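You operate a simulated robot arm through the tools that you are given. There is no shell and no other tool.

You are at the controls of a simulated robot arm. One attempt, no reset.

JOB
Roll the narrow trolley up to the parked one, drop the tow link on its pin, then brake it. Where these are worked on the way, their far stop is far enough and under half their travel is too little: trolley brake.

Only the result counts: the job must be done as asked and must still hold three seconds after the hand-in. Knocking over, shifting, dropping, spilling or breaking anything else fails it.

ROBOT AND FRAMES
A 7-joint arm with a two-finger parallel gripper, fixed in place. Base frame: the origin is on the floor under the middle of its stand, x ahead of it, y to its left, z up. Readings come in m, rad, newtons and seconds.
With the tool pointing down near the work surface it reaches from about 0.22 to 0.66 m from the base axis. Its first joint turns from -1.152 to 1.152 rad. Payload 1.57 kg.
The tool frame sits at the grasp point between the pads (the TCP): z along the fingers, y along the line on which they close. The tips reach 0.03 m beyond it. Largest opening 0.11 m; finger width 0.024, thickness 0.012; the body of the gripper, 0.048 by 0.112 m, starts 0.078 m behind the TCP.
Orientation is that of the tool frame in the base frame, as a unit quaternion [w, x, y, z]. With the fingers straight down and closing along the base's y, the tool's x points along the base's -x, its y along +y and its z along -z.

CONTROLS
- The arm moves only by the tool drive_tool. Its argument "motion" is text: rows parted by semicolons, each of 6 numbers parted by spaces: the shift along the base's x, y, z in units of 50 mm (1.0 is 50 mm), then the turn, a rotation vector about the base's x, y, z in units of 4 degrees (1.0 is 4 degrees). In form: dx dy dz ax ay az; .... A call has 1 to 20 rows; each row shifts and turns the commanded pose from where the row before left it. "grip" is the opening, from 0 (shut) to 1 (fully open), set as the call begins (left out, the last holds). A call with a number of a shift or a turn outside -1 to 1 is refused whole. Rows are played at 5 a second. More than 0.05 m and 0.15 rad between two rows, or a gripper value outside its range, and nothing of the call is played. A pose out of reach is approached as far as the arm can. The call stops where the force on the tool passes 90 N (or 10 N more than at its start, if that is more) or the arm is blocked; 0.2 s more then pass. Each finger travels about 0.108 m/s and halts on what it meets, pressing with about 31 N; the grip force reading is that of the motor and also rises with nothing between the fingers. The clock runs only during rows and for 0.2 s after the last one: add rows that do not move to give the fingers time. The reply holds the time, the measured pose of the TCP, the force on the tool along the base axes, the opening and the grip force, in the units named above and with some noise, with the torque about the TCP (base axes, N m) and any sound that the robot's microphone picked up.
- Cameras (640 x 400 px; columns grow to the right, rows downward): "scene" is fixed at [0.1656, -0.3933, 1.4001]; the picture's right is [0.76, -0.65, 0.00], its down [-0.40, -0.47, -0.79] and it looks along [0.51, 0.60, -0.62] (base axes); focal length 339 px, centre (320, 200). "wrist" rides on the gripper at [0.07, 0.016, -0.141] in the tool frame; the picture's right is [-0.23, 0.97, 0.00], its down [-0.86, -0.20, -0.48] and it looks along [-0.47, -0.11, 0.88] (tool axes); focal length 222 px, centre (320, 200). There is no depth. A picture from a camera that has moved, and an enlarged one, comes with that camera's place and axes in the base frame and with its lens.
- grab_frame(camera): a new picture of that camera. It takes no simulated time.
- close_up(camera, box): a new picture of the part [left, top, right, bottom] of that camera's present view, enlarged. It takes no simulated time.
- job_done(): hands the job in; it is judged then, once.

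Nothing tells you positions but the pictures and the camera data. Unless the task says otherwise, let go and move clear before handing in.

The tools are called after "Request:" by a JSON object that holds its "api" and its "payload". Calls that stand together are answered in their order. drive_tool: Moves the arm, as the interface text tells. Its arguments: {"type":"object","properties":{"motion":{"type":"string"},"grip":{"type":"number"}},"required":["motion"]} The other tools are called the same way: grab_frame (camera) takes a picture; close_up (camera, box) takes an enlarged picture of a part of a camera's view; job_done () hands the job in.

At the start:

```text
time_s: 0.0
position: [0.3162, 0.1317, 1.1141]
ee_rot: [-0.001, -0.001, 1.0, -0.001]
ft_force: [0.5, 0.2, -0.6]
moment: [-0.01, 0.0, -0.03]
finger_gap: 0.1102
grasp_force: 0.0
```

scene: 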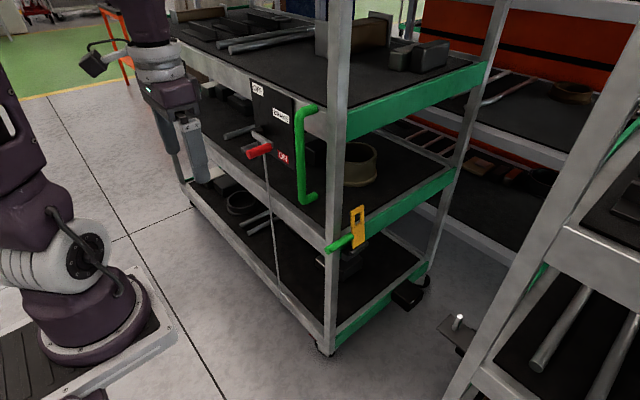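
wrist: 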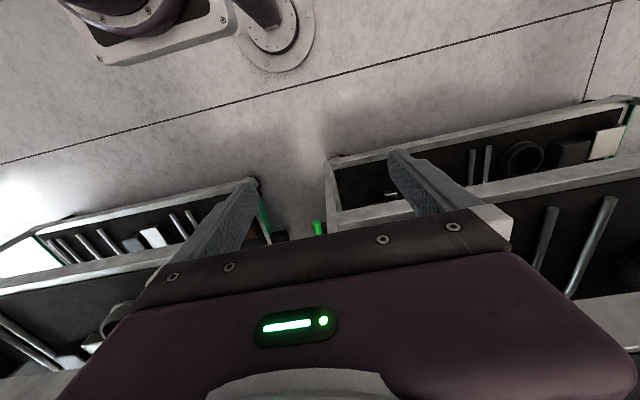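

I see a tall trolley with a green push handle, a yellow tow link and a red-handled brake lever; another trolley sits to its right with what looks like a pin on a plate. I'll take closer looks before moving.

Request:
{"api": "close_up", "payload": {"camera": "scene", "box": [220, 70, 400, 260]}}

Request:
{"api": "close_up", "payload": {"camera": "scene", "box": [380, 230, 560, 400]}}

Request:
{"api": "close_up", "payload": {"camera": "wrist", "box": [0, 90, 640, 400]}}

Request:
{"api": "grab_frame", "payload": {"camera": "wrist"}}

```text
2.11 times, centred on (310, 165) of scene
camera zoom: at [0.1656, -0.3933, 1.4001], right [0.76, -0.65, 0.0], down [-0.4, -0.47, -0.79], along [0.51, 0.6, -0.62], focal length 713 px, centre (341, 274)
```

zoom: 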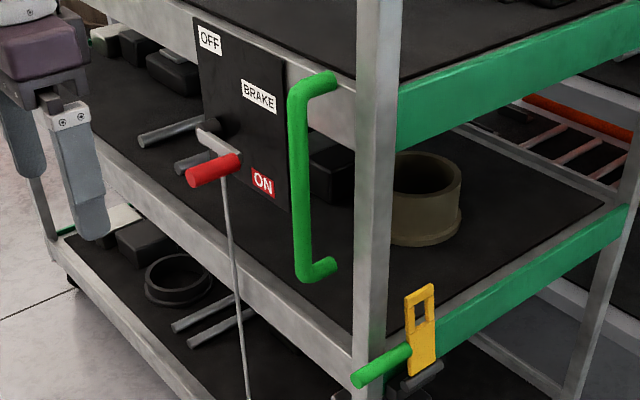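

```text
2.35 times, centred on (470, 315) of scene
camera zoom: at [0.1656, -0.3933, 1.4001], right [0.76, -0.65, 0.0], down [-0.4, -0.47, -0.79], along [0.51, 0.6, -0.62], focal length 797 px, centre (-33, -71)
```

zoom: 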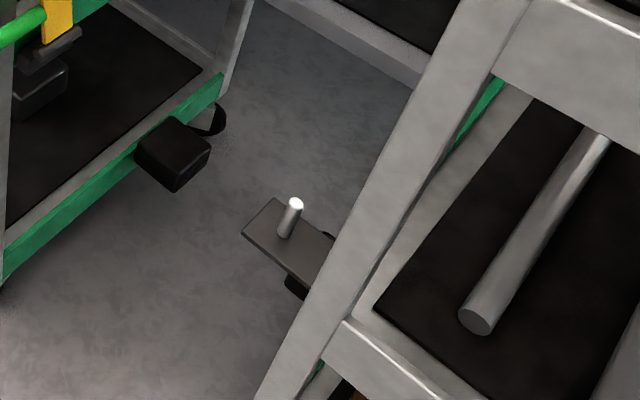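

```text
1.00 times, centred on (320, 245) of wrist (not enlarged: the box is as wide or as high as the picture)
camera zoom: at [0.2472, 0.1502, 1.2549], right [0.23, 0.97, 0.0], down [0.86, -0.2, 0.48], along [0.47, -0.11, -0.88], focal length 222 px, centre (320, 155)
```

zoom: 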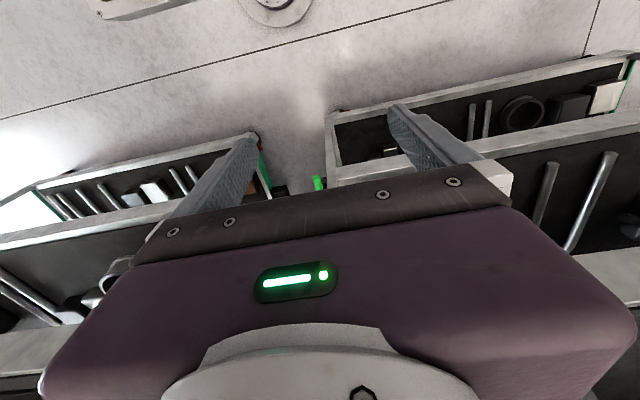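

```text
taken
camera wrist: at [0.2472, 0.1502, 1.2549], right [0.23, 0.97, 0.0], down [0.86, -0.2, 0.48], along [0.47, -0.11, -0.88], focal length 222 px, centre (320, 200)
```

wrist: 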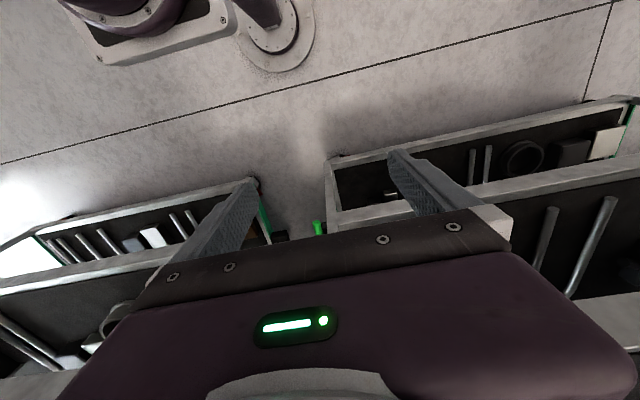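

I want a better view of the arm's stand and the rest of the scene to get the scale right.

Request:
{"api": "close_up", "payload": {"camera": "scene", "box": [0, 0, 240, 400]}}

Request:
{"api": "close_up", "payload": {"camera": "scene", "box": [320, 190, 420, 260]}}

Request:
{"api": "close_up", "payload": {"camera": "scene", "box": [400, 0, 640, 200]}}

Request:
{"api": "close_up", "payload": {"camera": "scene", "box": [220, 180, 460, 400]}}

Request:
{"api": "close_up", "payload": {"camera": "wrist", "box": [200, 130, 440, 280]}}

```text
1.00 times, centred on (120, 200) of scene (not enlarged: the box is as wide or as high as the picture)
camera zoom: at [0.1656, -0.3933, 1.4001], right [0.76, -0.65, 0.0], down [-0.4, -0.47, -0.79], along [0.51, 0.6, -0.62], focal length 339 px, centre (520, 200)
```

zoom: 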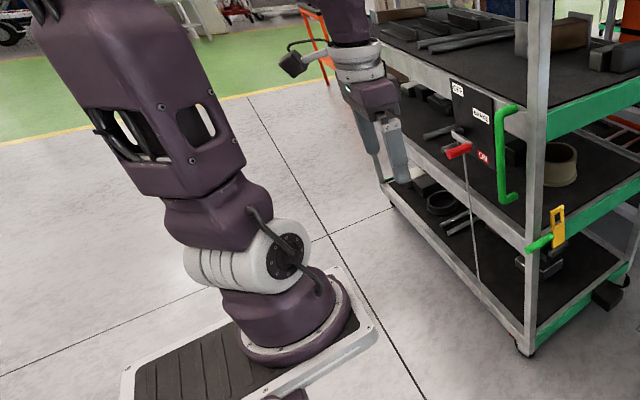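

```text
5.71 times, centred on (370, 225) of scene
camera zoom: at [0.1656, -0.3933, 1.4001], right [0.76, -0.65, 0.0], down [-0.4, -0.47, -0.79], along [0.51, 0.6, -0.62], focal length 1936 px, centre (34, 57)
```

zoom: 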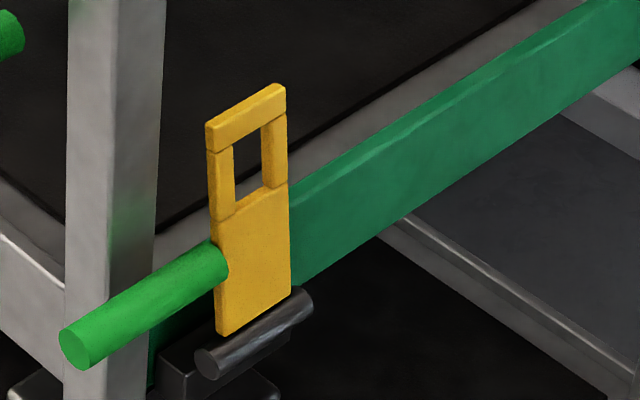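

```text
2.00 times, centred on (520, 100) of scene
camera zoom: at [0.1656, -0.3933, 1.4001], right [0.76, -0.65, 0.0], down [-0.4, -0.47, -0.79], along [0.51, 0.6, -0.62], focal length 678 px, centre (-80, 400)
```

zoom: 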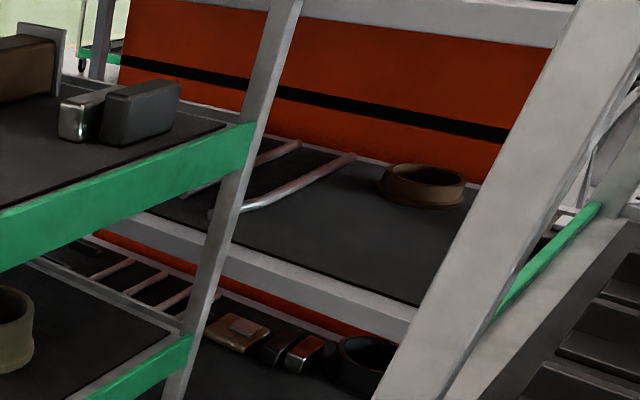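

```text
1.82 times, centred on (340, 290) of scene
camera zoom: at [0.1656, -0.3933, 1.4001], right [0.76, -0.65, 0.0], down [-0.4, -0.47, -0.79], along [0.51, 0.6, -0.62], focal length 616 px, centre (284, 36)
```

zoom: 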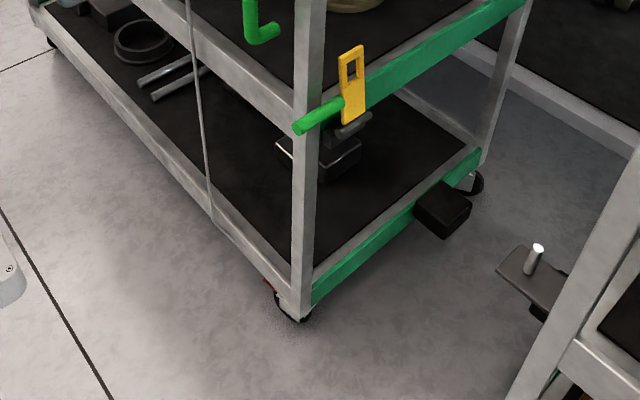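

```text
2.67 times, centred on (320, 205) of wrist
camera zoom: at [0.2472, 0.1502, 1.2549], right [0.23, 0.97, 0.0], down [0.86, -0.2, 0.48], along [0.47, -0.11, -0.88], focal length 592 px, centre (320, 187)
```

zoom: 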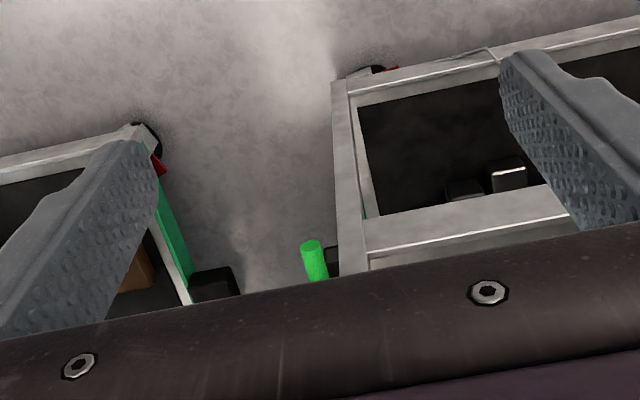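

Request:
{"api": "close_up", "payload": {"camera": "scene", "box": [225, 75, 325, 175]}}

Request:
{"api": "close_up", "payload": {"camera": "scene", "box": [235, 120, 295, 165]}}

Request:
{"api": "close_up", "payload": {"camera": "scene", "box": [270, 90, 350, 220]}}

Request:
{"api": "close_up", "payload": {"camera": "scene", "box": [430, 290, 530, 370]}}

```text
4.00 times, centred on (275, 125) of scene
camera zoom: at [0.1656, -0.3933, 1.4001], right [0.76, -0.65, 0.0], down [-0.4, -0.47, -0.79], along [0.51, 0.6, -0.62], focal length 1355 px, centre (500, 500)
```

zoom: 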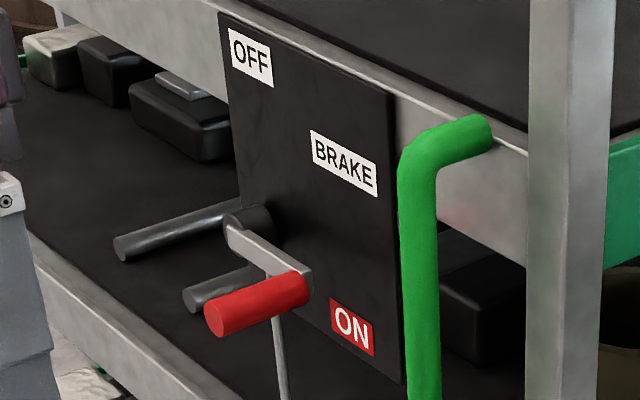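

```text
8.89 times, centred on (265, 142) of scene
camera zoom: at [0.1656, -0.3933, 1.4001], right [0.76, -0.65, 0.0], down [-0.4, -0.47, -0.79], along [0.51, 0.6, -0.62], focal length 3011 px, centre (809, 711)
```

zoom: 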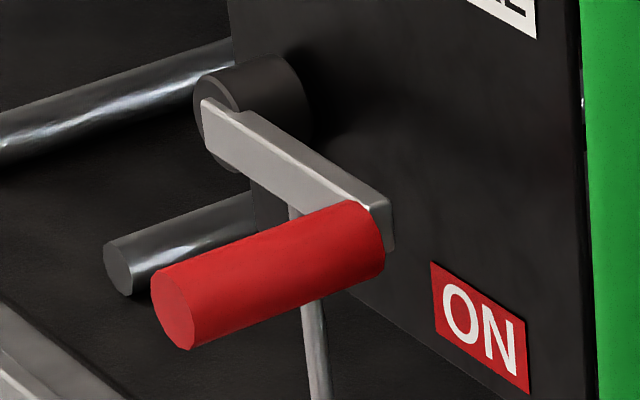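

```text
3.08 times, centred on (310, 155) of scene
camera zoom: at [0.1656, -0.3933, 1.4001], right [0.76, -0.65, 0.0], down [-0.4, -0.47, -0.79], along [0.51, 0.6, -0.62], focal length 1042 px, centre (351, 338)
```

zoom: 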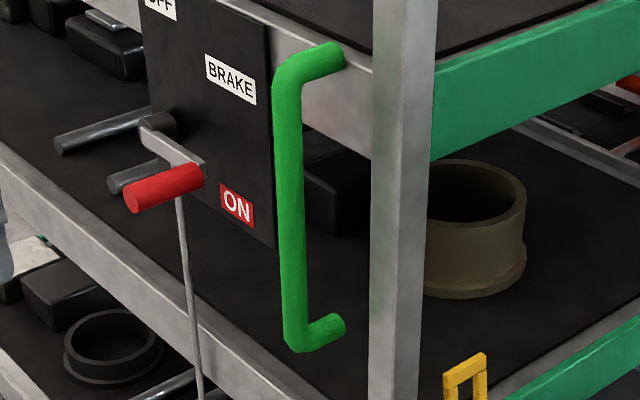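

```text
5.00 times, centred on (480, 330) of scene
camera zoom: at [0.1656, -0.3933, 1.4001], right [0.76, -0.65, 0.0], down [-0.4, -0.47, -0.79], along [0.51, 0.6, -0.62], focal length 1694 px, centre (-480, -450)
```

zoom: 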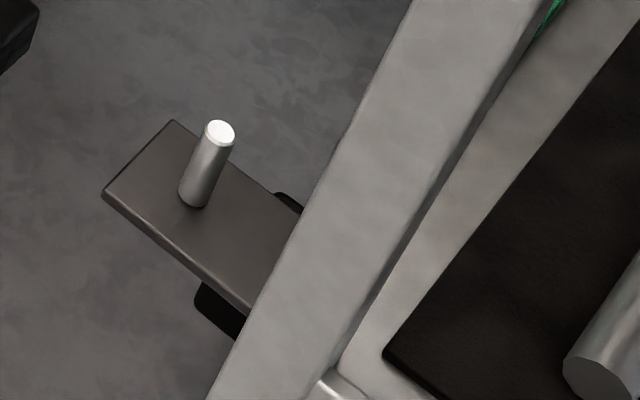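

The lever appears to sit at ON (horizontal, beside the ON label), the green handle is a vertical bar, and the link stands upright at the trolley's end. I'll pitch the tool up to get a front view with the wrist camera.

Request:
{"api": "drive_tool", "payload": {"motion": "0 0 0 0 -1 0;0 0 0 0 -1 0;0 0 0 0 -1 0;0 0 0 0 -1 0;0 0 0 0 -1 0;0 0 0 0 -1 0;0 0 0 0 -1 0;0 0 0 0 -1 0", "grip": 1}}

Request:
{"api": "grab_frame", "payload": {"camera": "wrist"}}

Request:
{"api": "grab_frame", "payload": {"camera": "scene"}}

```text
time_s: 1.8
position: [0.3147, 0.1311, 1.1168]
ee_rot: [0.255, 0.0, 0.967, 0.009]
ft_force: [0.1, 0.1, 0.4]
moment: [0.0, 0.0, 0.01]
finger_gap: 0.1101
grasp_force: 0.0
out of reach, approached as far as the arm can: row 8
```

```text
taken
camera wrist: at [0.1841, 0.1478, 1.2062], right [0.2, 0.97, 0.13], down [0.51, -0.21, 0.83], along [0.84, -0.1, -0.54], focal length 222 px, centre (320, 200)
```

wrist: 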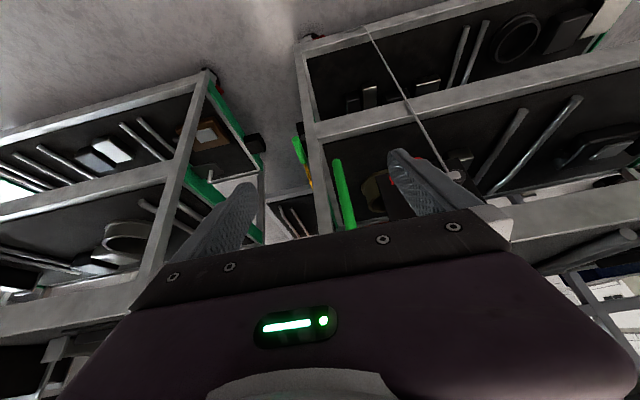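

```text
taken
```

scene: 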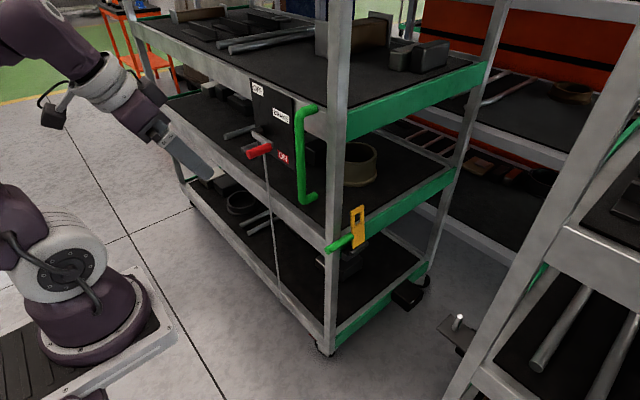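

Request:
{"api": "close_up", "payload": {"camera": "wrist", "box": [240, 100, 440, 240]}}

Request:
{"api": "close_up", "payload": {"camera": "wrist", "box": [150, 60, 350, 240]}}

```text
2.86 times, centred on (340, 170) of wrist
camera zoom: at [0.1841, 0.1478, 1.2062], right [0.2, 0.97, 0.13], down [0.51, -0.21, 0.83], along [0.84, -0.1, -0.54], focal length 635 px, centre (263, 286)
```

zoom: 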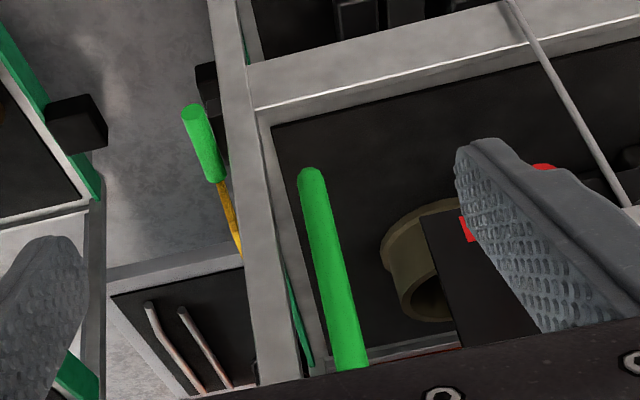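

```text
2.22 times, centred on (250, 150) of wrist
camera zoom: at [0.1841, 0.1478, 1.2062], right [0.2, 0.97, 0.13], down [0.51, -0.21, 0.83], along [0.84, -0.1, -0.54], focal length 494 px, centre (476, 311)
```

zoom: 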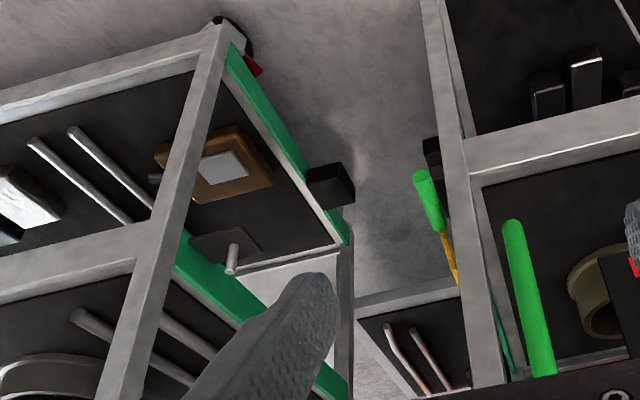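

Request:
{"api": "close_up", "payload": {"camera": "scene", "box": [295, 320, 365, 365]}}

Request:
{"api": "close_up", "payload": {"camera": "wrist", "box": [180, 20, 400, 140]}}

Request:
{"api": "close_up", "payload": {"camera": "wrist", "box": [290, 25, 340, 55]}}

Request:
{"api": "close_up", "payload": {"camera": "wrist", "box": [190, 60, 240, 110]}}

```text
8.89 times, centred on (330, 342) of scene
camera zoom: at [0.1656, -0.3933, 1.4001], right [0.76, -0.65, 0.0], down [-0.4, -0.47, -0.79], along [0.51, 0.6, -0.62], focal length 3011 px, centre (231, -1067)
```

zoom: 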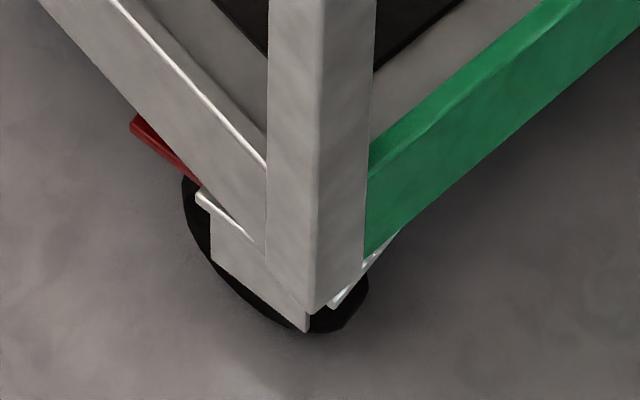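

```text
2.91 times, centred on (290, 80) of wrist
camera zoom: at [0.1841, 0.1478, 1.2062], right [0.2, 0.97, 0.13], down [0.51, -0.21, 0.83], along [0.84, -0.1, -0.54], focal length 646 px, centre (407, 549)
```

zoom: 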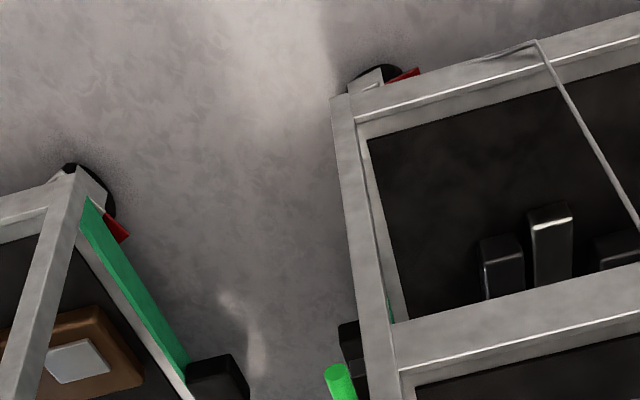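

```text
12.80 times, centred on (315, 40) of wrist
camera zoom: at [0.1841, 0.1478, 1.2062], right [0.2, 0.97, 0.13], down [0.51, -0.21, 0.83], along [0.84, -0.1, -0.54], focal length 2843 px, centre (384, 2248)
```

zoom: 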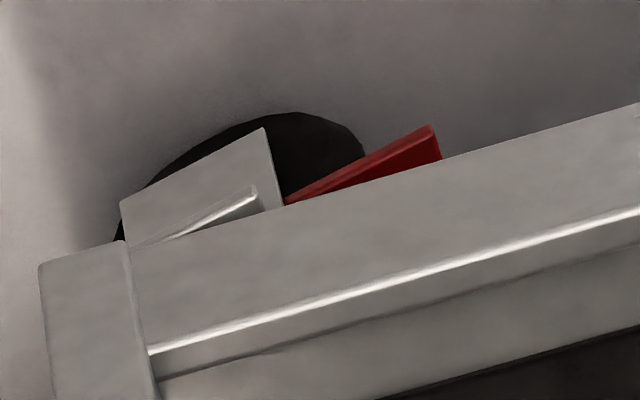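

```text
8.00 times, centred on (215, 85) of wrist
camera zoom: at [0.1841, 0.1478, 1.2062], right [0.2, 0.97, 0.13], down [0.51, -0.21, 0.83], along [0.84, -0.1, -0.54], focal length 1777 px, centre (1160, 1120)
```

zoom: 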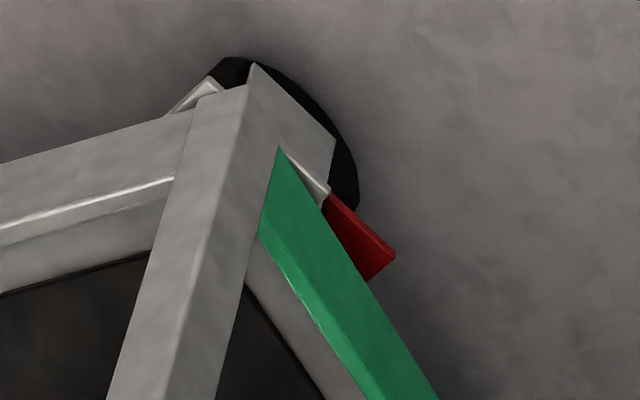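

The brake lever looks to be at ON now (about x 0.55, y 0.31, z 0.95), the handle bar at about (0.573, 0.155), z 0.86–1.10, the link peg end at (0.576, 0.063, 0.75), and the pin top at (0.693, -0.262, 0.72). I'll move toward the lever for a closer view.

Request:
{"api": "drive_tool", "payload": {"motion": "0.42 0.68 -0.06 0 0 0;0.42 0.68 -0.06 0 0 0;0.42 0.68 -0.06 0 0 0;0.42 0.68 -0.06 0 0 0;0.42 0.68 -0.06 0 0 0;0 0 0 0 0 0", "grip": 0.6}}

Request:
{"api": "grab_frame", "payload": {"camera": "wrist"}}

Request:
{"api": "grab_frame", "payload": {"camera": "scene"}}

```text
time_s: 3.2
position: [0.394, 0.2585, 1.1074]
ee_rot: [0.276, 0.0, 0.961, 0.0]
ft_force: [0.7, 0.3, 0.1]
moment: [0.01, 0.0, 0.0]
finger_gap: 0.0661
grasp_force: 0.0
out of reach, approached as far as the arm can: row 4, 5
```

```text
taken
camera wrist: at [0.2593, 0.2769, 1.1912], right [0.19, 0.97, 0.12], down [0.47, -0.2, 0.86], along [0.86, -0.11, -0.5], focal length 222 px, centre (320, 200)
```

wrist: 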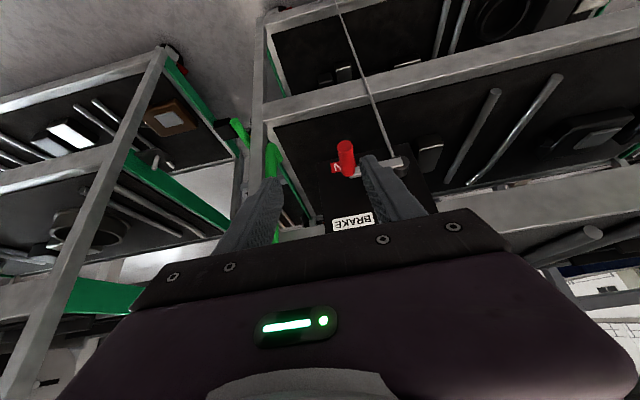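

```text
taken
```

scene: 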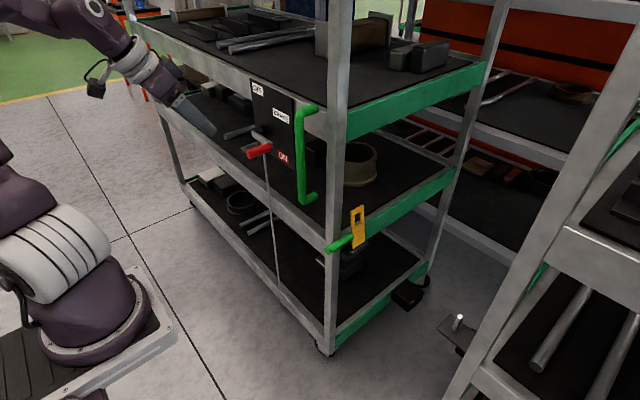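

Request:
{"api": "close_up", "payload": {"camera": "wrist", "box": [290, 120, 430, 220]}}

Request:
{"api": "close_up", "payload": {"camera": "wrist", "box": [200, 90, 320, 220]}}

```text
4.00 times, centred on (360, 170) of wrist
camera zoom: at [0.2593, 0.2769, 1.1912], right [0.19, 0.97, 0.12], down [0.47, -0.2, 0.86], along [0.86, -0.11, -0.5], focal length 888 px, centre (160, 320)
```

zoom: 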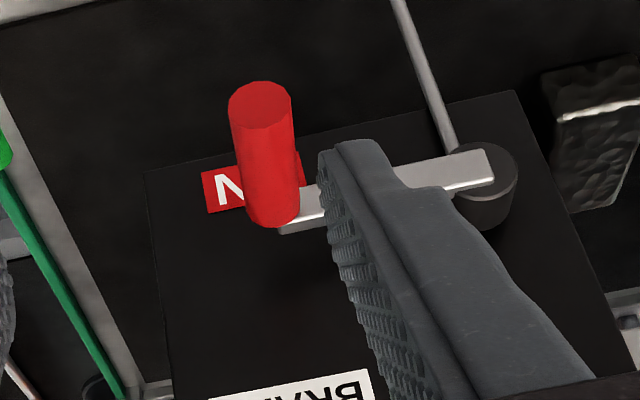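

```text
3.08 times, centred on (260, 155) of wrist
camera zoom: at [0.2593, 0.2769, 1.1912], right [0.19, 0.97, 0.12], down [0.47, -0.2, 0.86], along [0.86, -0.11, -0.5], focal length 684 px, centre (505, 338)
```

zoom: 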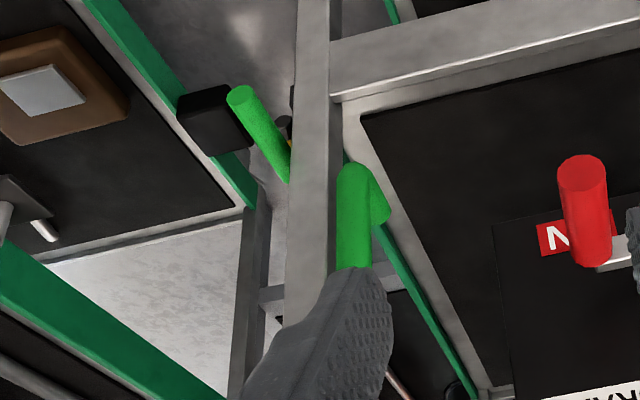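

The red handle runs along x from about 0.51 to 0.58 at y≈0.292, z≈0.958, pivoting about y≈0.383, z≈0.965. I'll return the tool to vertical and see where the arm ends up.

Request:
{"api": "drive_tool", "payload": {"motion": "0 0 0 0 1 0;0 0 0 0 1 0;0 0 0 0 1 0;0 0 0 0 1 0;0 0 0 0 1 0;0 0 0 0 1 0;0 0 0 0 1 0;0 0 0 0 1 0", "grip": 0.6}}

```text
time_s: 5.0
position: [0.3837, 0.2739, 1.1153]
ee_rot: [0.25, 0.001, 0.968, 0.001]
ft_force: [0.1, -0.3, -0.8]
moment: [0.02, -0.01, -0.02]
finger_gap: 0.066
grasp_force: 0.1
out of reach, approached as far as the arm can: row 1, 2, 3, 4, 5, 6, 7, 8
```

The arm did not follow the turn-back, so the commanded pose is outside what it can reach there. I'll step back toward the starting region and look at how the measured pose answers.

Request:
{"api": "drive_tool", "payload": {"motion": "0 -0.6 0 0 0 0;0 -0.6 0 0 0 0;0 -0.6 0 0 0 0;0 -0.6 0 0 0 0;0 -0.6 0 0 0 0;0 0 0 0 0 0"}}

Request:
{"api": "grab_frame", "payload": {"camera": "scene"}}

```text
time_s: 6.4
position: [0.3828, 0.1239, 1.1103]
ee_rot: [0.252, 0.0, 0.968, 0.002]
ft_force: [-0.1, -0.3, 0.0]
moment: [-0.06, -0.04, 0.03]
finger_gap: 0.0659
grasp_force: 0.1
```

```text
taken
```

scene: 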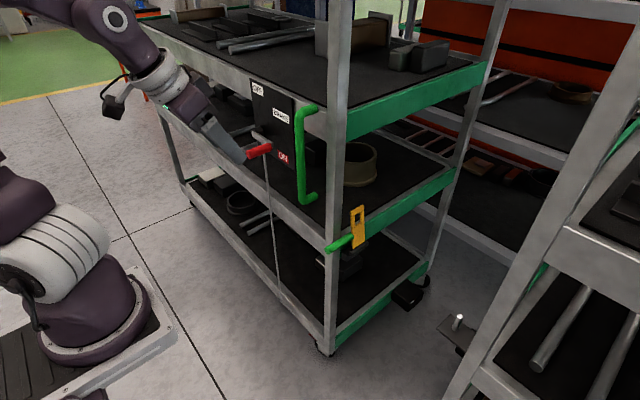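

Request:
{"api": "drive_tool", "payload": {"motion": "0 0 0 0 1 0;0 0 0 0 1 0;0 0 0 0 1 0;0 0 0 0 1 0;0 0 0 0 1 0;0 0 0 0 1 0;0 0 0 0 1 0;0 0 0 0 0 0"}}

```text
time_s: 8.2
position: [0.3746, 0.1212, 1.1151]
ee_rot: [0.008, 0.0, 1.0, 0.001]
ft_force: [0.4, 0.5, 0.1]
moment: [-0.01, 0.0, 0.0]
finger_gap: 0.0661
grasp_force: 0.1
out of reach, approached as far as the arm can: row 4, 5
```

Request:
{"api": "drive_tool", "payload": {"motion": "0.6 0.1 0 0 0 0;0.6 0.1 0 0 0 0;0.6 0.1 0 0 0 0;0 0 0 0 0 0"}}

Request:
{"api": "drive_tool", "payload": {"motion": "0 0.8 0 0 0 0;0 0.8 0 0 0 0;0 0.8 0 0 0 0;0 0.8 0 0 0 0;0 0 0 0 0 0"}}

Request:
{"api": "grab_frame", "payload": {"camera": "wrist"}}

Request:
{"api": "grab_frame", "payload": {"camera": "scene"}}

```text
time_s: 9.2
position: [0.4637, 0.1344, 1.1151]
ee_rot: [0.009, 0.001, 1.0, 0.001]
ft_force: [0.1, 0.1, 0.8]
moment: [-0.05, 0.0, -0.01]
finger_gap: 0.0664
grasp_force: 0.1
```

```text
time_s: 10.4
position: [0.4643, 0.2973, 1.118]
ee_rot: [0.009, 0.001, 1.0, 0.001]
ft_force: [0.1, -0.6, -0.2]
moment: [0.04, -0.04, -0.03]
finger_gap: 0.066
grasp_force: 0.1
```

```text
taken
camera wrist: at [0.3934, 0.3144, 1.2581], right [0.23, 0.97, 0.01], down [0.85, -0.2, 0.49], along [0.48, -0.11, -0.87], focal length 222 px, centre (320, 200)
```

wrist: 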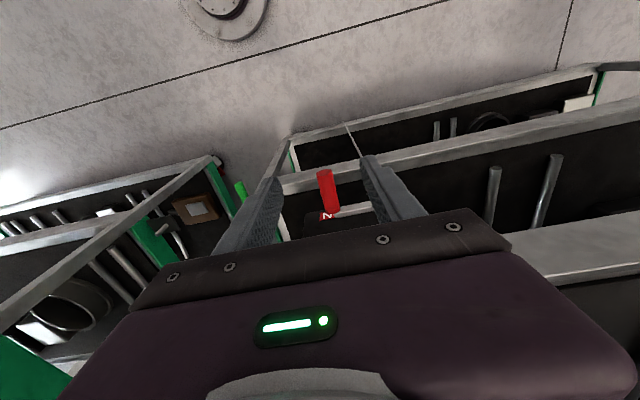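

```text
taken
```

scene: 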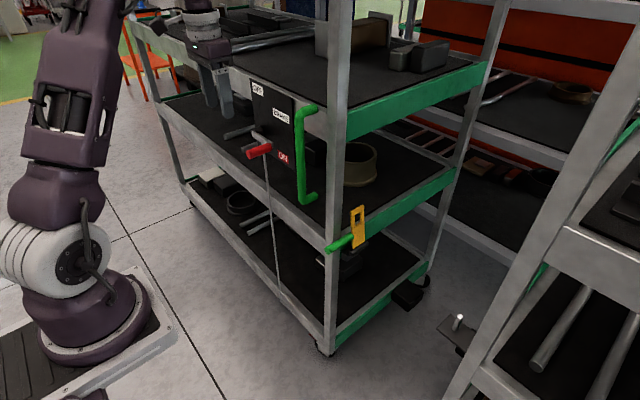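

Vertical works here. I'll refine the lever position from this nearer view.

Request:
{"api": "close_up", "payload": {"camera": "wrist", "box": [270, 140, 430, 240]}}

```text
4.00 times, centred on (350, 190) of wrist
camera zoom: at [0.3934, 0.3144, 1.2581], right [0.23, 0.97, 0.01], down [0.85, -0.2, 0.49], along [0.48, -0.11, -0.87], focal length 888 px, centre (200, 240)
```

zoom: 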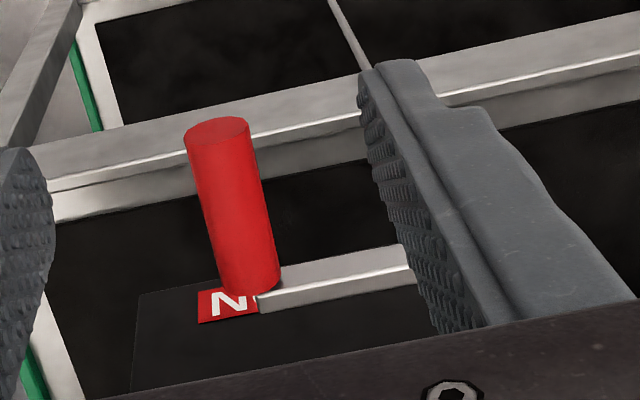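

Request:
{"api": "drive_tool", "payload": {"motion": "0.79 -0.05 0 0 0 0;0.79 -0.05 0 0 0 0;0 0 -0.8 0 0 0;0 0 -0.8 0 0 0;0 0 -0.8 0 0 0;0 0 -0.8 0 0 0;0 0 0 0 0 0"}}

Request:
{"api": "grab_frame", "payload": {"camera": "wrist"}}

Request:
{"api": "close_up", "payload": {"camera": "scene", "box": [200, 60, 340, 180]}}

```text
time_s: 12.0
position: [0.5461, 0.2938, 0.9541]
ee_rot: [0.009, 0.001, 1.0, 0.001]
ft_force: [-0.8, 0.5, -0.9]
moment: [0.01, 0.03, 0.01]
finger_gap: 0.066
grasp_force: 0.1
```

```text
taken
camera wrist: at [0.4743, 0.3105, 1.0942], right [0.23, 0.97, 0.01], down [0.85, -0.2, 0.49], along [0.48, -0.11, -0.87], focal length 222 px, centre (320, 200)
```

wrist: 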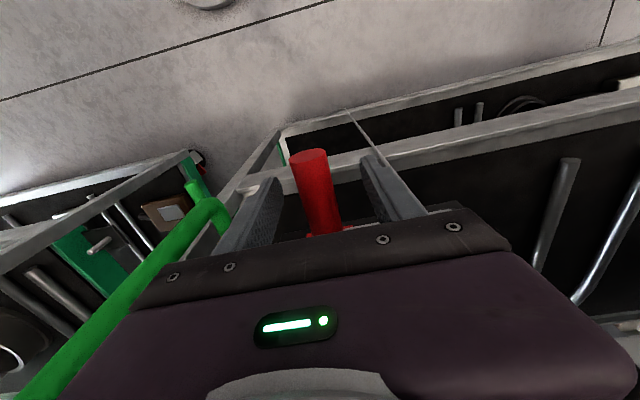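

```text
3.33 times, centred on (270, 120) of scene
camera zoom: at [0.1656, -0.3933, 1.4001], right [0.76, -0.65, 0.0], down [-0.4, -0.47, -0.79], along [0.51, 0.6, -0.62], focal length 1129 px, centre (487, 467)
```

zoom: 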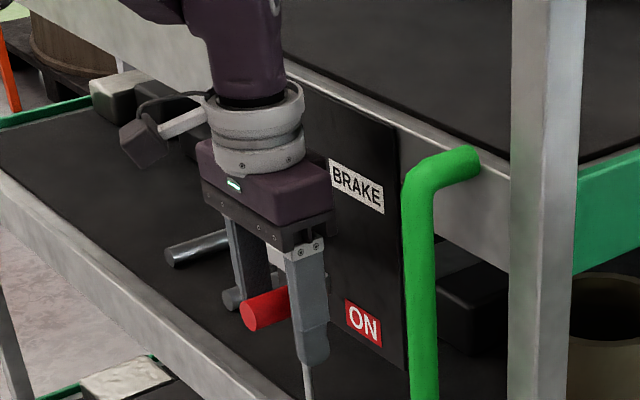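

The handle is between the pads. I'll close on it.

Request:
{"api": "drive_tool", "payload": {"motion": "0 0 0 0 0 0;0 0 0 0 0 0;0 0 0 0 0 0;0 0 0 0 0 0", "grip": 0}}

```text
time_s: 13.0
position: [0.5465, 0.2914, 0.9545]
ee_rot: [0.009, 0.001, 1.0, 0.0]
ft_force: [-2.5, -12.4, -2.9]
moment: [-0.02, -0.11, 0.21]
finger_gap: 0.0238
grasp_force: 35.7
```

Request:
{"api": "drive_tool", "payload": {"motion": "0 0 0.1 0 0 0;0 0 0.1 0 0 0;0 0 0.15 0 0 0;0 0.02 0.15 0 0 0;0 0 0 0 0 0"}}

```text
time_s: 14.2
position: [0.5444, 0.2962, 0.9794]
ee_rot: [0.011, 0.0, 1.0, 0.005]
ft_force: [18.7, 30.8, -11.0]
moment: [-0.18, -0.05, -0.07]
finger_gap: 0.0241
grasp_force: 36.1
```

Request:
{"api": "drive_tool", "payload": {"motion": "0 0.1 0.1 0 0 0;0 0.12 0.22 0 0 0;0 0.15 0.2 0 0 0;0 0.15 0.18 0 0 0;0 0 0 0 0 0"}}

```text
time_s: 15.4
position: [0.5471, 0.3186, 1.0152]
ee_rot: [0.011, 0.003, 1.0, 0.002]
ft_force: [2.0, -21.1, 18.1]
moment: [0.08, 0.13, 0.31]
finger_gap: 0.0239
grasp_force: 35.7
```

Request:
{"api": "drive_tool", "payload": {"motion": "0 0.15 0.19 0 0 0;0 0.2 0.13 0 0 0;0 0.21 0.11 0 0 0;0 0.22 0.08 0 0 0;0 0 0 0 0 0"}}

```text
time_s: 16.6
position: [0.5448, 0.358, 1.0404]
ee_rot: [0.01, 0.001, 1.0, 0.003]
ft_force: [15.6, -3.5, 4.5]
moment: [-0.05, -0.59, 0.16]
finger_gap: 0.0235
grasp_force: 36.0
```

Request:
{"api": "drive_tool", "payload": {"motion": "0 0.16 0.03 0 0 0;0 0.16 0.02 0 0 0;0 0.16 0.01 0 0 0;0 0 0 0 0 0"}}

Request:
{"api": "close_up", "payload": {"camera": "scene", "box": [200, 50, 340, 170]}}

```text
time_s: 17.6
position: [0.5417, 0.3649, 1.0375]
ee_rot: [0.003, 0.0, 1.0, -0.007]
ft_force: [10.0, -9.5, 28.5]
moment: [0.03, 0.02, -0.06]
finger_gap: 0.0239
grasp_force: 35.7
out of reach, approached as far as the arm can: row 2, 3
```

```text
3.33 times, centred on (270, 110) of scene
camera zoom: at [0.1654, -0.394, 1.3999], right [0.76, -0.65, 0.0], down [-0.4, -0.47, -0.79], along [0.51, 0.6, -0.62], focal length 1129 px, centre (487, 500)
```

zoom: 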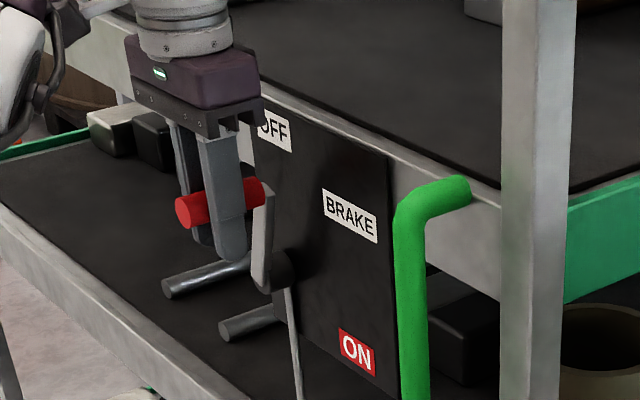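

Reach ran out near 0.65 m from the axis, with the lever at about 78°. I'll loosen slightly, slide toward the handle's outer end to regain reach, and grip again.

Request:
{"api": "drive_tool", "payload": {"motion": "0 0 0 0 0 0;-0.1 0 0 0 0 0;-0.15 0 0 0 0 0;-0.15 0 0 0 0 0;0 0 0 0 0 0", "grip": 0.28}}

Request:
{"api": "close_up", "payload": {"camera": "scene", "box": [200, 50, 340, 170]}}

```text
time_s: 18.8
position: [0.5214, 0.3651, 1.0366]
ee_rot: [0.009, 0.002, 1.0, 0.001]
ft_force: [-0.4, -0.2, 0.0]
moment: [0.03, 0.03, -0.01]
finger_gap: 0.031
grasp_force: 0.0
```

```text
3.33 times, centred on (270, 110) of scene
camera zoom: at [0.1656, -0.3934, 1.4001], right [0.76, -0.65, 0.0], down [-0.4, -0.47, -0.79], along [0.51, 0.6, -0.62], focal length 1129 px, centre (487, 500)
```

zoom: 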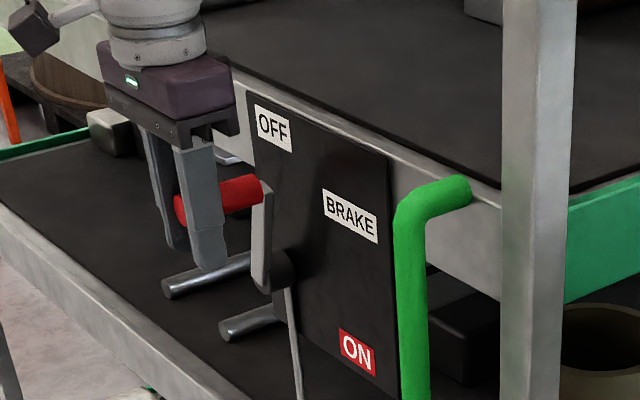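

Request:
{"api": "drive_tool", "payload": {"motion": "0 0.1 0 0 0 0;0 0.1 0 0 0 0;0 0.1 0 0 0 0;0 0.1 0 0 0 0;0 0 0 0 0 0"}}

Request:
{"api": "close_up", "payload": {"camera": "scene", "box": [200, 50, 340, 170]}}

```text
time_s: 20.0
position: [0.5208, 0.3847, 1.0375]
ee_rot: [0.008, 0.002, 1.0, 0.001]
ft_force: [-0.3, -12.3, 0.3]
moment: [0.15, 0.17, -0.03]
finger_gap: 0.042
grasp_force: 6.1
```

```text
3.33 times, centred on (270, 110) of scene
camera zoom: at [0.1655, -0.3937, 1.4], right [0.76, -0.65, 0.0], down [-0.4, -0.47, -0.79], along [0.51, 0.6, -0.62], focal length 1129 px, centre (487, 500)
```

zoom: 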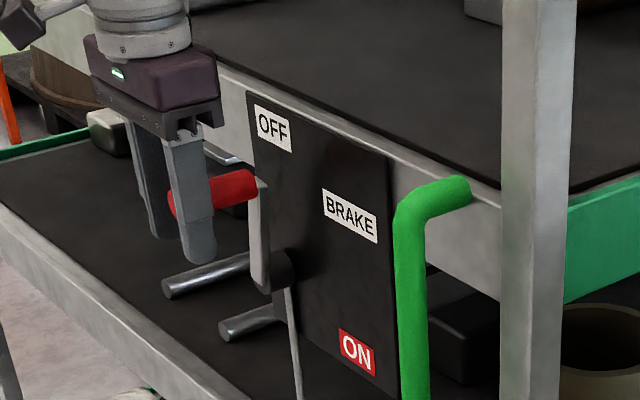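

Request:
{"api": "drive_tool", "payload": {"motion": "0 0 0 0 0 0;0 0 0 0 0 0;0 0 0 0 0 0", "grip": 0}}

Request:
{"api": "close_up", "payload": {"camera": "wrist", "box": [240, 100, 440, 230]}}

```text
time_s: 20.8
position: [0.5219, 0.3858, 1.0383]
ee_rot: [0.008, 0.001, 1.0, 0.001]
ft_force: [0.7, -20.8, -5.4]
moment: [0.3, 0.22, -0.03]
finger_gap: 0.0236
grasp_force: 35.7
```

```text
3.08 times, centred on (340, 165) of wrist
camera zoom: at [0.449, 0.4017, 1.1778], right [0.23, 0.97, 0.01], down [0.85, -0.2, 0.49], along [0.48, -0.11, -0.87], focal length 684 px, centre (258, 308)
```

zoom: 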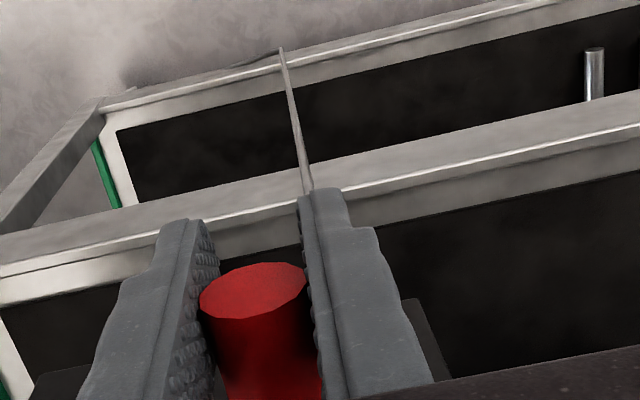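

Request:
{"api": "drive_tool", "payload": {"motion": "0 0.08 0 0 0 0;0 0.08 0 0 0 0;0 0 0 0 0 0"}}

Request:
{"api": "close_up", "payload": {"camera": "scene", "box": [200, 50, 340, 170]}}

```text
time_s: 21.6
position: [0.521, 0.386, 1.0377]
ee_rot: [0.006, 0.004, 1.0, -0.007]
ft_force: [-17.4, -72.9, -3.2]
moment: [0.89, -0.55, -0.18]
finger_gap: 0.0248
grasp_force: 36.5
```

```text
3.33 times, centred on (270, 110) of scene
camera zoom: at [0.1651, -0.3955, 1.3995], right [0.76, -0.65, 0.0], down [-0.4, -0.47, -0.79], along [0.51, 0.6, -0.61], focal length 1129 px, centre (487, 500)
```

zoom: 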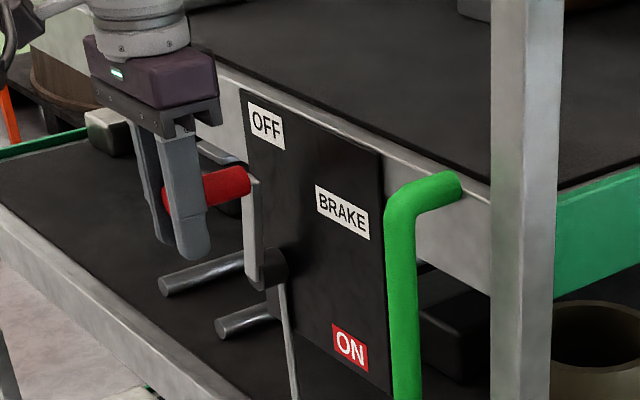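

The lever is against its far stop at OFF. I'll relax the push, open, and lift clear.

Request:
{"api": "drive_tool", "payload": {"motion": "0 -0.08 0 0 0 0;0 -0.08 0 0 0 0;0 0 0 0 0 0"}}

Request:
{"api": "drive_tool", "payload": {"motion": "0 0 0 0 0 0;0 0 0 0 0 0;0 0 0 0 0 0;0 0 0.5 0 0 0;-0.3 0 0.7 0 0 0;-0.5 -0.3 0.5 0 0 0;0 0 0 0 0 0", "grip": 0.5}}

Request:
{"api": "grab_frame", "payload": {"camera": "scene"}}

Request:
{"api": "close_up", "payload": {"camera": "scene", "box": [200, 50, 340, 170]}}

```text
time_s: 22.4
position: [0.5204, 0.385, 1.037]
ee_rot: [0.007, 0.002, 1.0, 0.001]
ft_force: [-1.1, -30.9, -13.2]
moment: [0.39, 0.74, 0.01]
finger_gap: 0.0237
grasp_force: 35.7
```

```text
time_s: 24.0
position: [0.4799, 0.369, 1.1212]
ee_rot: [0.009, 0.001, 1.0, 0.001]
ft_force: [-0.2, -0.4, -0.1]
moment: [0.0, 0.01, 0.0]
finger_gap: 0.0553
grasp_force: 0.2
```

```text
taken
```

scene: 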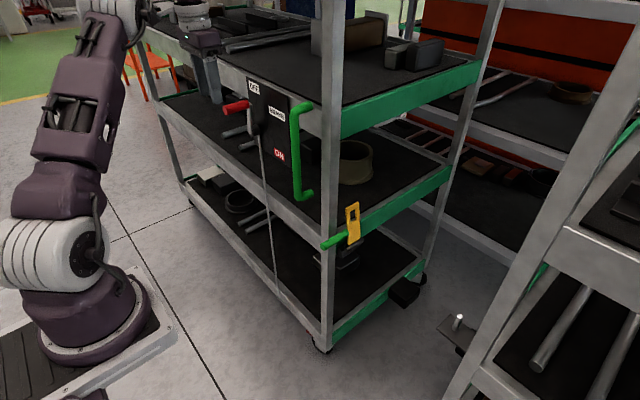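

```text
3.33 times, centred on (270, 110) of scene
camera zoom: at [0.1655, -0.3934, 1.4001], right [0.76, -0.65, 0.0], down [-0.4, -0.47, -0.79], along [0.51, 0.6, -0.62], focal length 1129 px, centre (487, 500)
```

zoom: 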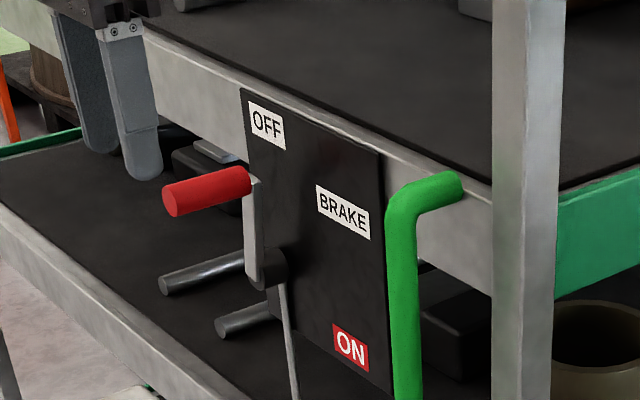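

The brake is off (the trolley rolled a touch toward +y). Next I move over to the green handle, whose bar is now around y≈0.168.

Request:
{"api": "drive_tool", "payload": {"motion": "0 -0.8 0.15 0 0 0;0 -0.8 0.15 0 0 0;0 -0.8 0.15 0 0 0;0 -0.8 0.15 0 0 0;0 -0.8 0 0 0 0;0 0 0 0 0 0", "grip": 0.6}}

Request:
{"api": "grab_frame", "payload": {"camera": "wrist"}}

Request:
{"api": "close_up", "payload": {"camera": "wrist", "box": [230, 130, 430, 240]}}

Request:
{"api": "close_up", "payload": {"camera": "scene", "box": [240, 60, 400, 220]}}

```text
time_s: 25.4
position: [0.4781, 0.1698, 1.1547]
ee_rot: [0.009, 0.001, 1.0, 0.001]
ft_force: [0.2, 0.2, 0.1]
moment: [0.01, -0.01, 0.01]
finger_gap: 0.066
grasp_force: 0.1
```

```text
taken
camera wrist: at [0.405, 0.1867, 1.295], right [0.23, 0.97, 0.01], down [0.85, -0.2, 0.49], along [0.48, -0.11, -0.87], focal length 222 px, centre (320, 200)
```

wrist: 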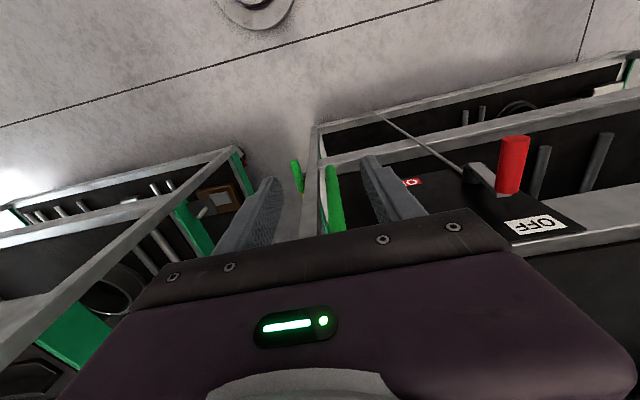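

```text
3.20 times, centred on (330, 185) of wrist
camera zoom: at [0.405, 0.1867, 1.295], right [0.23, 0.97, 0.01], down [0.85, -0.2, 0.49], along [0.48, -0.11, -0.87], focal length 711 px, centre (288, 248)
```

zoom: 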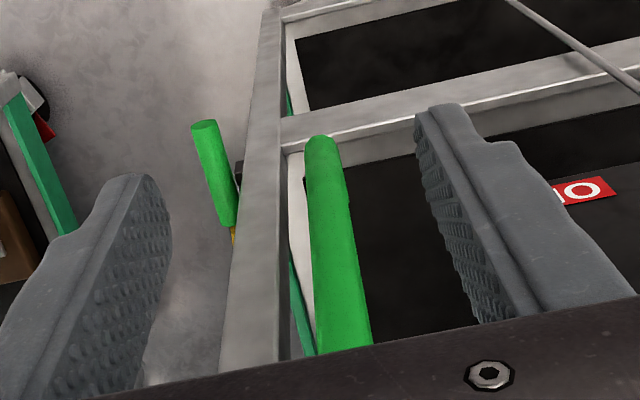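

```text
2.50 times, centred on (320, 140) of scene
camera zoom: at [0.1655, -0.3934, 1.4001], right [0.76, -0.65, 0.0], down [-0.4, -0.47, -0.79], along [0.51, 0.6, -0.62], focal length 847 px, centre (320, 350)
```

zoom: 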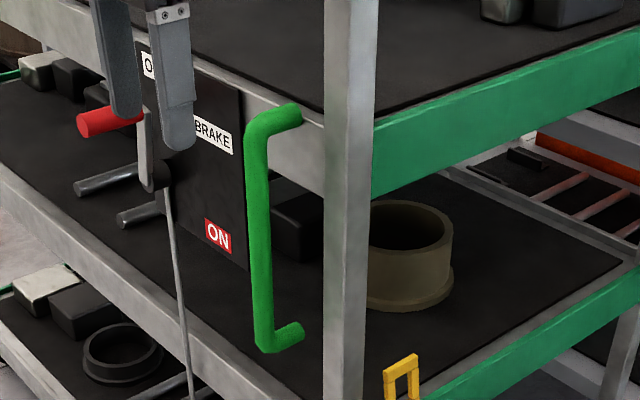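

Request:
{"api": "drive_tool", "payload": {"motion": "0.6 0 0.2 0 0 0;0.6 0 0.2 0 0 0;0.57 0 0 0 0 0;0 0 -0.6 0 0 0;0 0 -0.6 0 0 0;0 0 -0.6 0 0 0;0 0 -0.45 0 0 0;0 0 0 0 0 0"}}

Request:
{"api": "close_up", "payload": {"camera": "wrist", "box": [200, 100, 460, 260]}}

Request:
{"api": "close_up", "payload": {"camera": "scene", "box": [220, 20, 400, 200]}}

```text
time_s: 27.2
position: [0.5683, 0.1725, 1.0602]
ee_rot: [0.009, 0.0, 1.0, 0.001]
ft_force: [-0.5, 0.0, 0.0]
moment: [-0.05, -0.04, -0.04]
finger_gap: 0.066
grasp_force: 0.2
```

```text
2.46 times, centred on (330, 180) of wrist
camera zoom: at [0.4964, 0.1889, 1.2005], right [0.23, 0.97, 0.01], down [0.85, -0.2, 0.49], along [0.48, -0.11, -0.87], focal length 547 px, centre (295, 249)
```

zoom: 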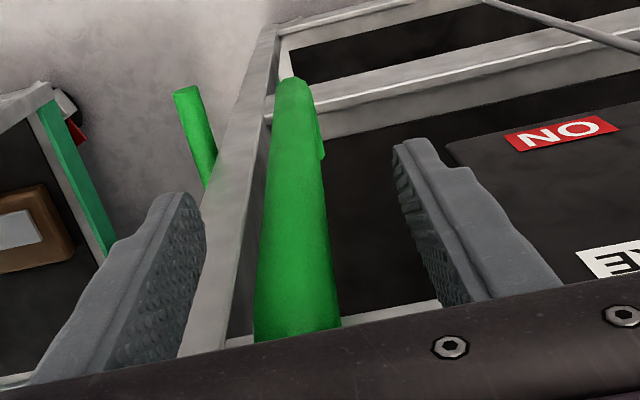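

```text
2.22 times, centred on (310, 110) of scene
camera zoom: at [0.1656, -0.3933, 1.4001], right [0.76, -0.65, 0.0], down [-0.4, -0.47, -0.79], along [0.51, 0.6, -0.62], focal length 753 px, centre (342, 400)
```

zoom: 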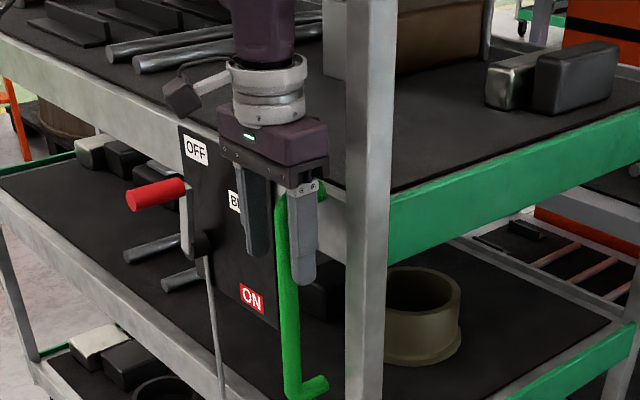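

The bar stands between the open fingers. I'll close on it.

Request:
{"api": "drive_tool", "payload": {"motion": "0 0 0 0 0 0;0 0 0 0 0 0;0 0 0 0 0 0;0 0 0 0 0 0", "grip": 0}}

Request:
{"api": "close_up", "payload": {"camera": "wrist", "box": [200, 100, 460, 260]}}

```text
time_s: 28.2
position: [0.5686, 0.1695, 1.0603]
ee_rot: [0.009, 0.001, 1.0, 0.001]
ft_force: [-3.5, -18.4, -4.1]
moment: [0.43, -0.03, -0.34]
finger_gap: 0.0221
grasp_force: 34.8
```

```text
2.46 times, centred on (330, 180) of wrist
camera zoom: at [0.4966, 0.1875, 1.2007], right [0.23, 0.97, 0.0], down [0.85, -0.2, 0.49], along [0.48, -0.11, -0.87], focal length 547 px, centre (295, 249)
```

zoom: 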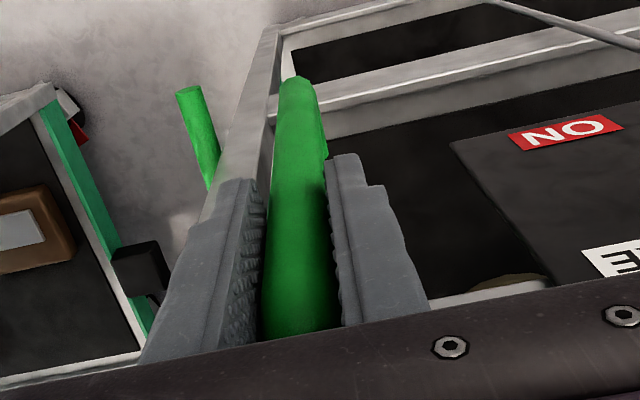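

Request:
{"api": "drive_tool", "payload": {"motion": "0 -0.2 0 0 0 0;0 -0.3 0 0 0 0;0 -0.4 0 0 0 0;0 -0.4 0 0 0 0;0 -0.4 0 0 0 0;0 -0.4 0 0 0 0;0 -0.3 0 0 0 0;0 -0.2 0 0 0 0;0 -0.1 0 0 0 0;0 0 0 0 0 0"}}

Request:
{"api": "grab_frame", "payload": {"camera": "scene"}}

Request:
{"api": "grab_frame", "payload": {"camera": "wrist"}}

```text
time_s: 30.4
position: [0.5702, 0.0404, 1.0602]
ee_rot: [0.011, -0.002, 1.0, 0.003]
ft_force: [-2.2, 17.7, 24.8]
moment: [-2.37, -0.31, 0.26]
finger_gap: 0.0224
grasp_force: 35.3
```

```text
taken
```

scene: 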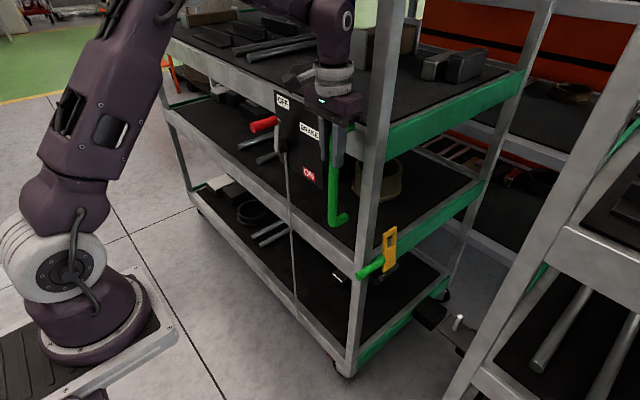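

```text
taken
camera wrist: at [0.4971, 0.0555, 1.2005], right [0.22, 0.97, 0.01], down [0.85, -0.2, 0.5], along [0.49, -0.1, -0.87], focal length 222 px, centre (320, 200)
```

wrist: 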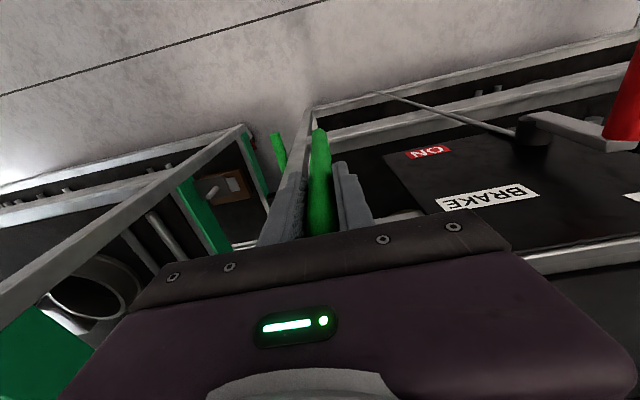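

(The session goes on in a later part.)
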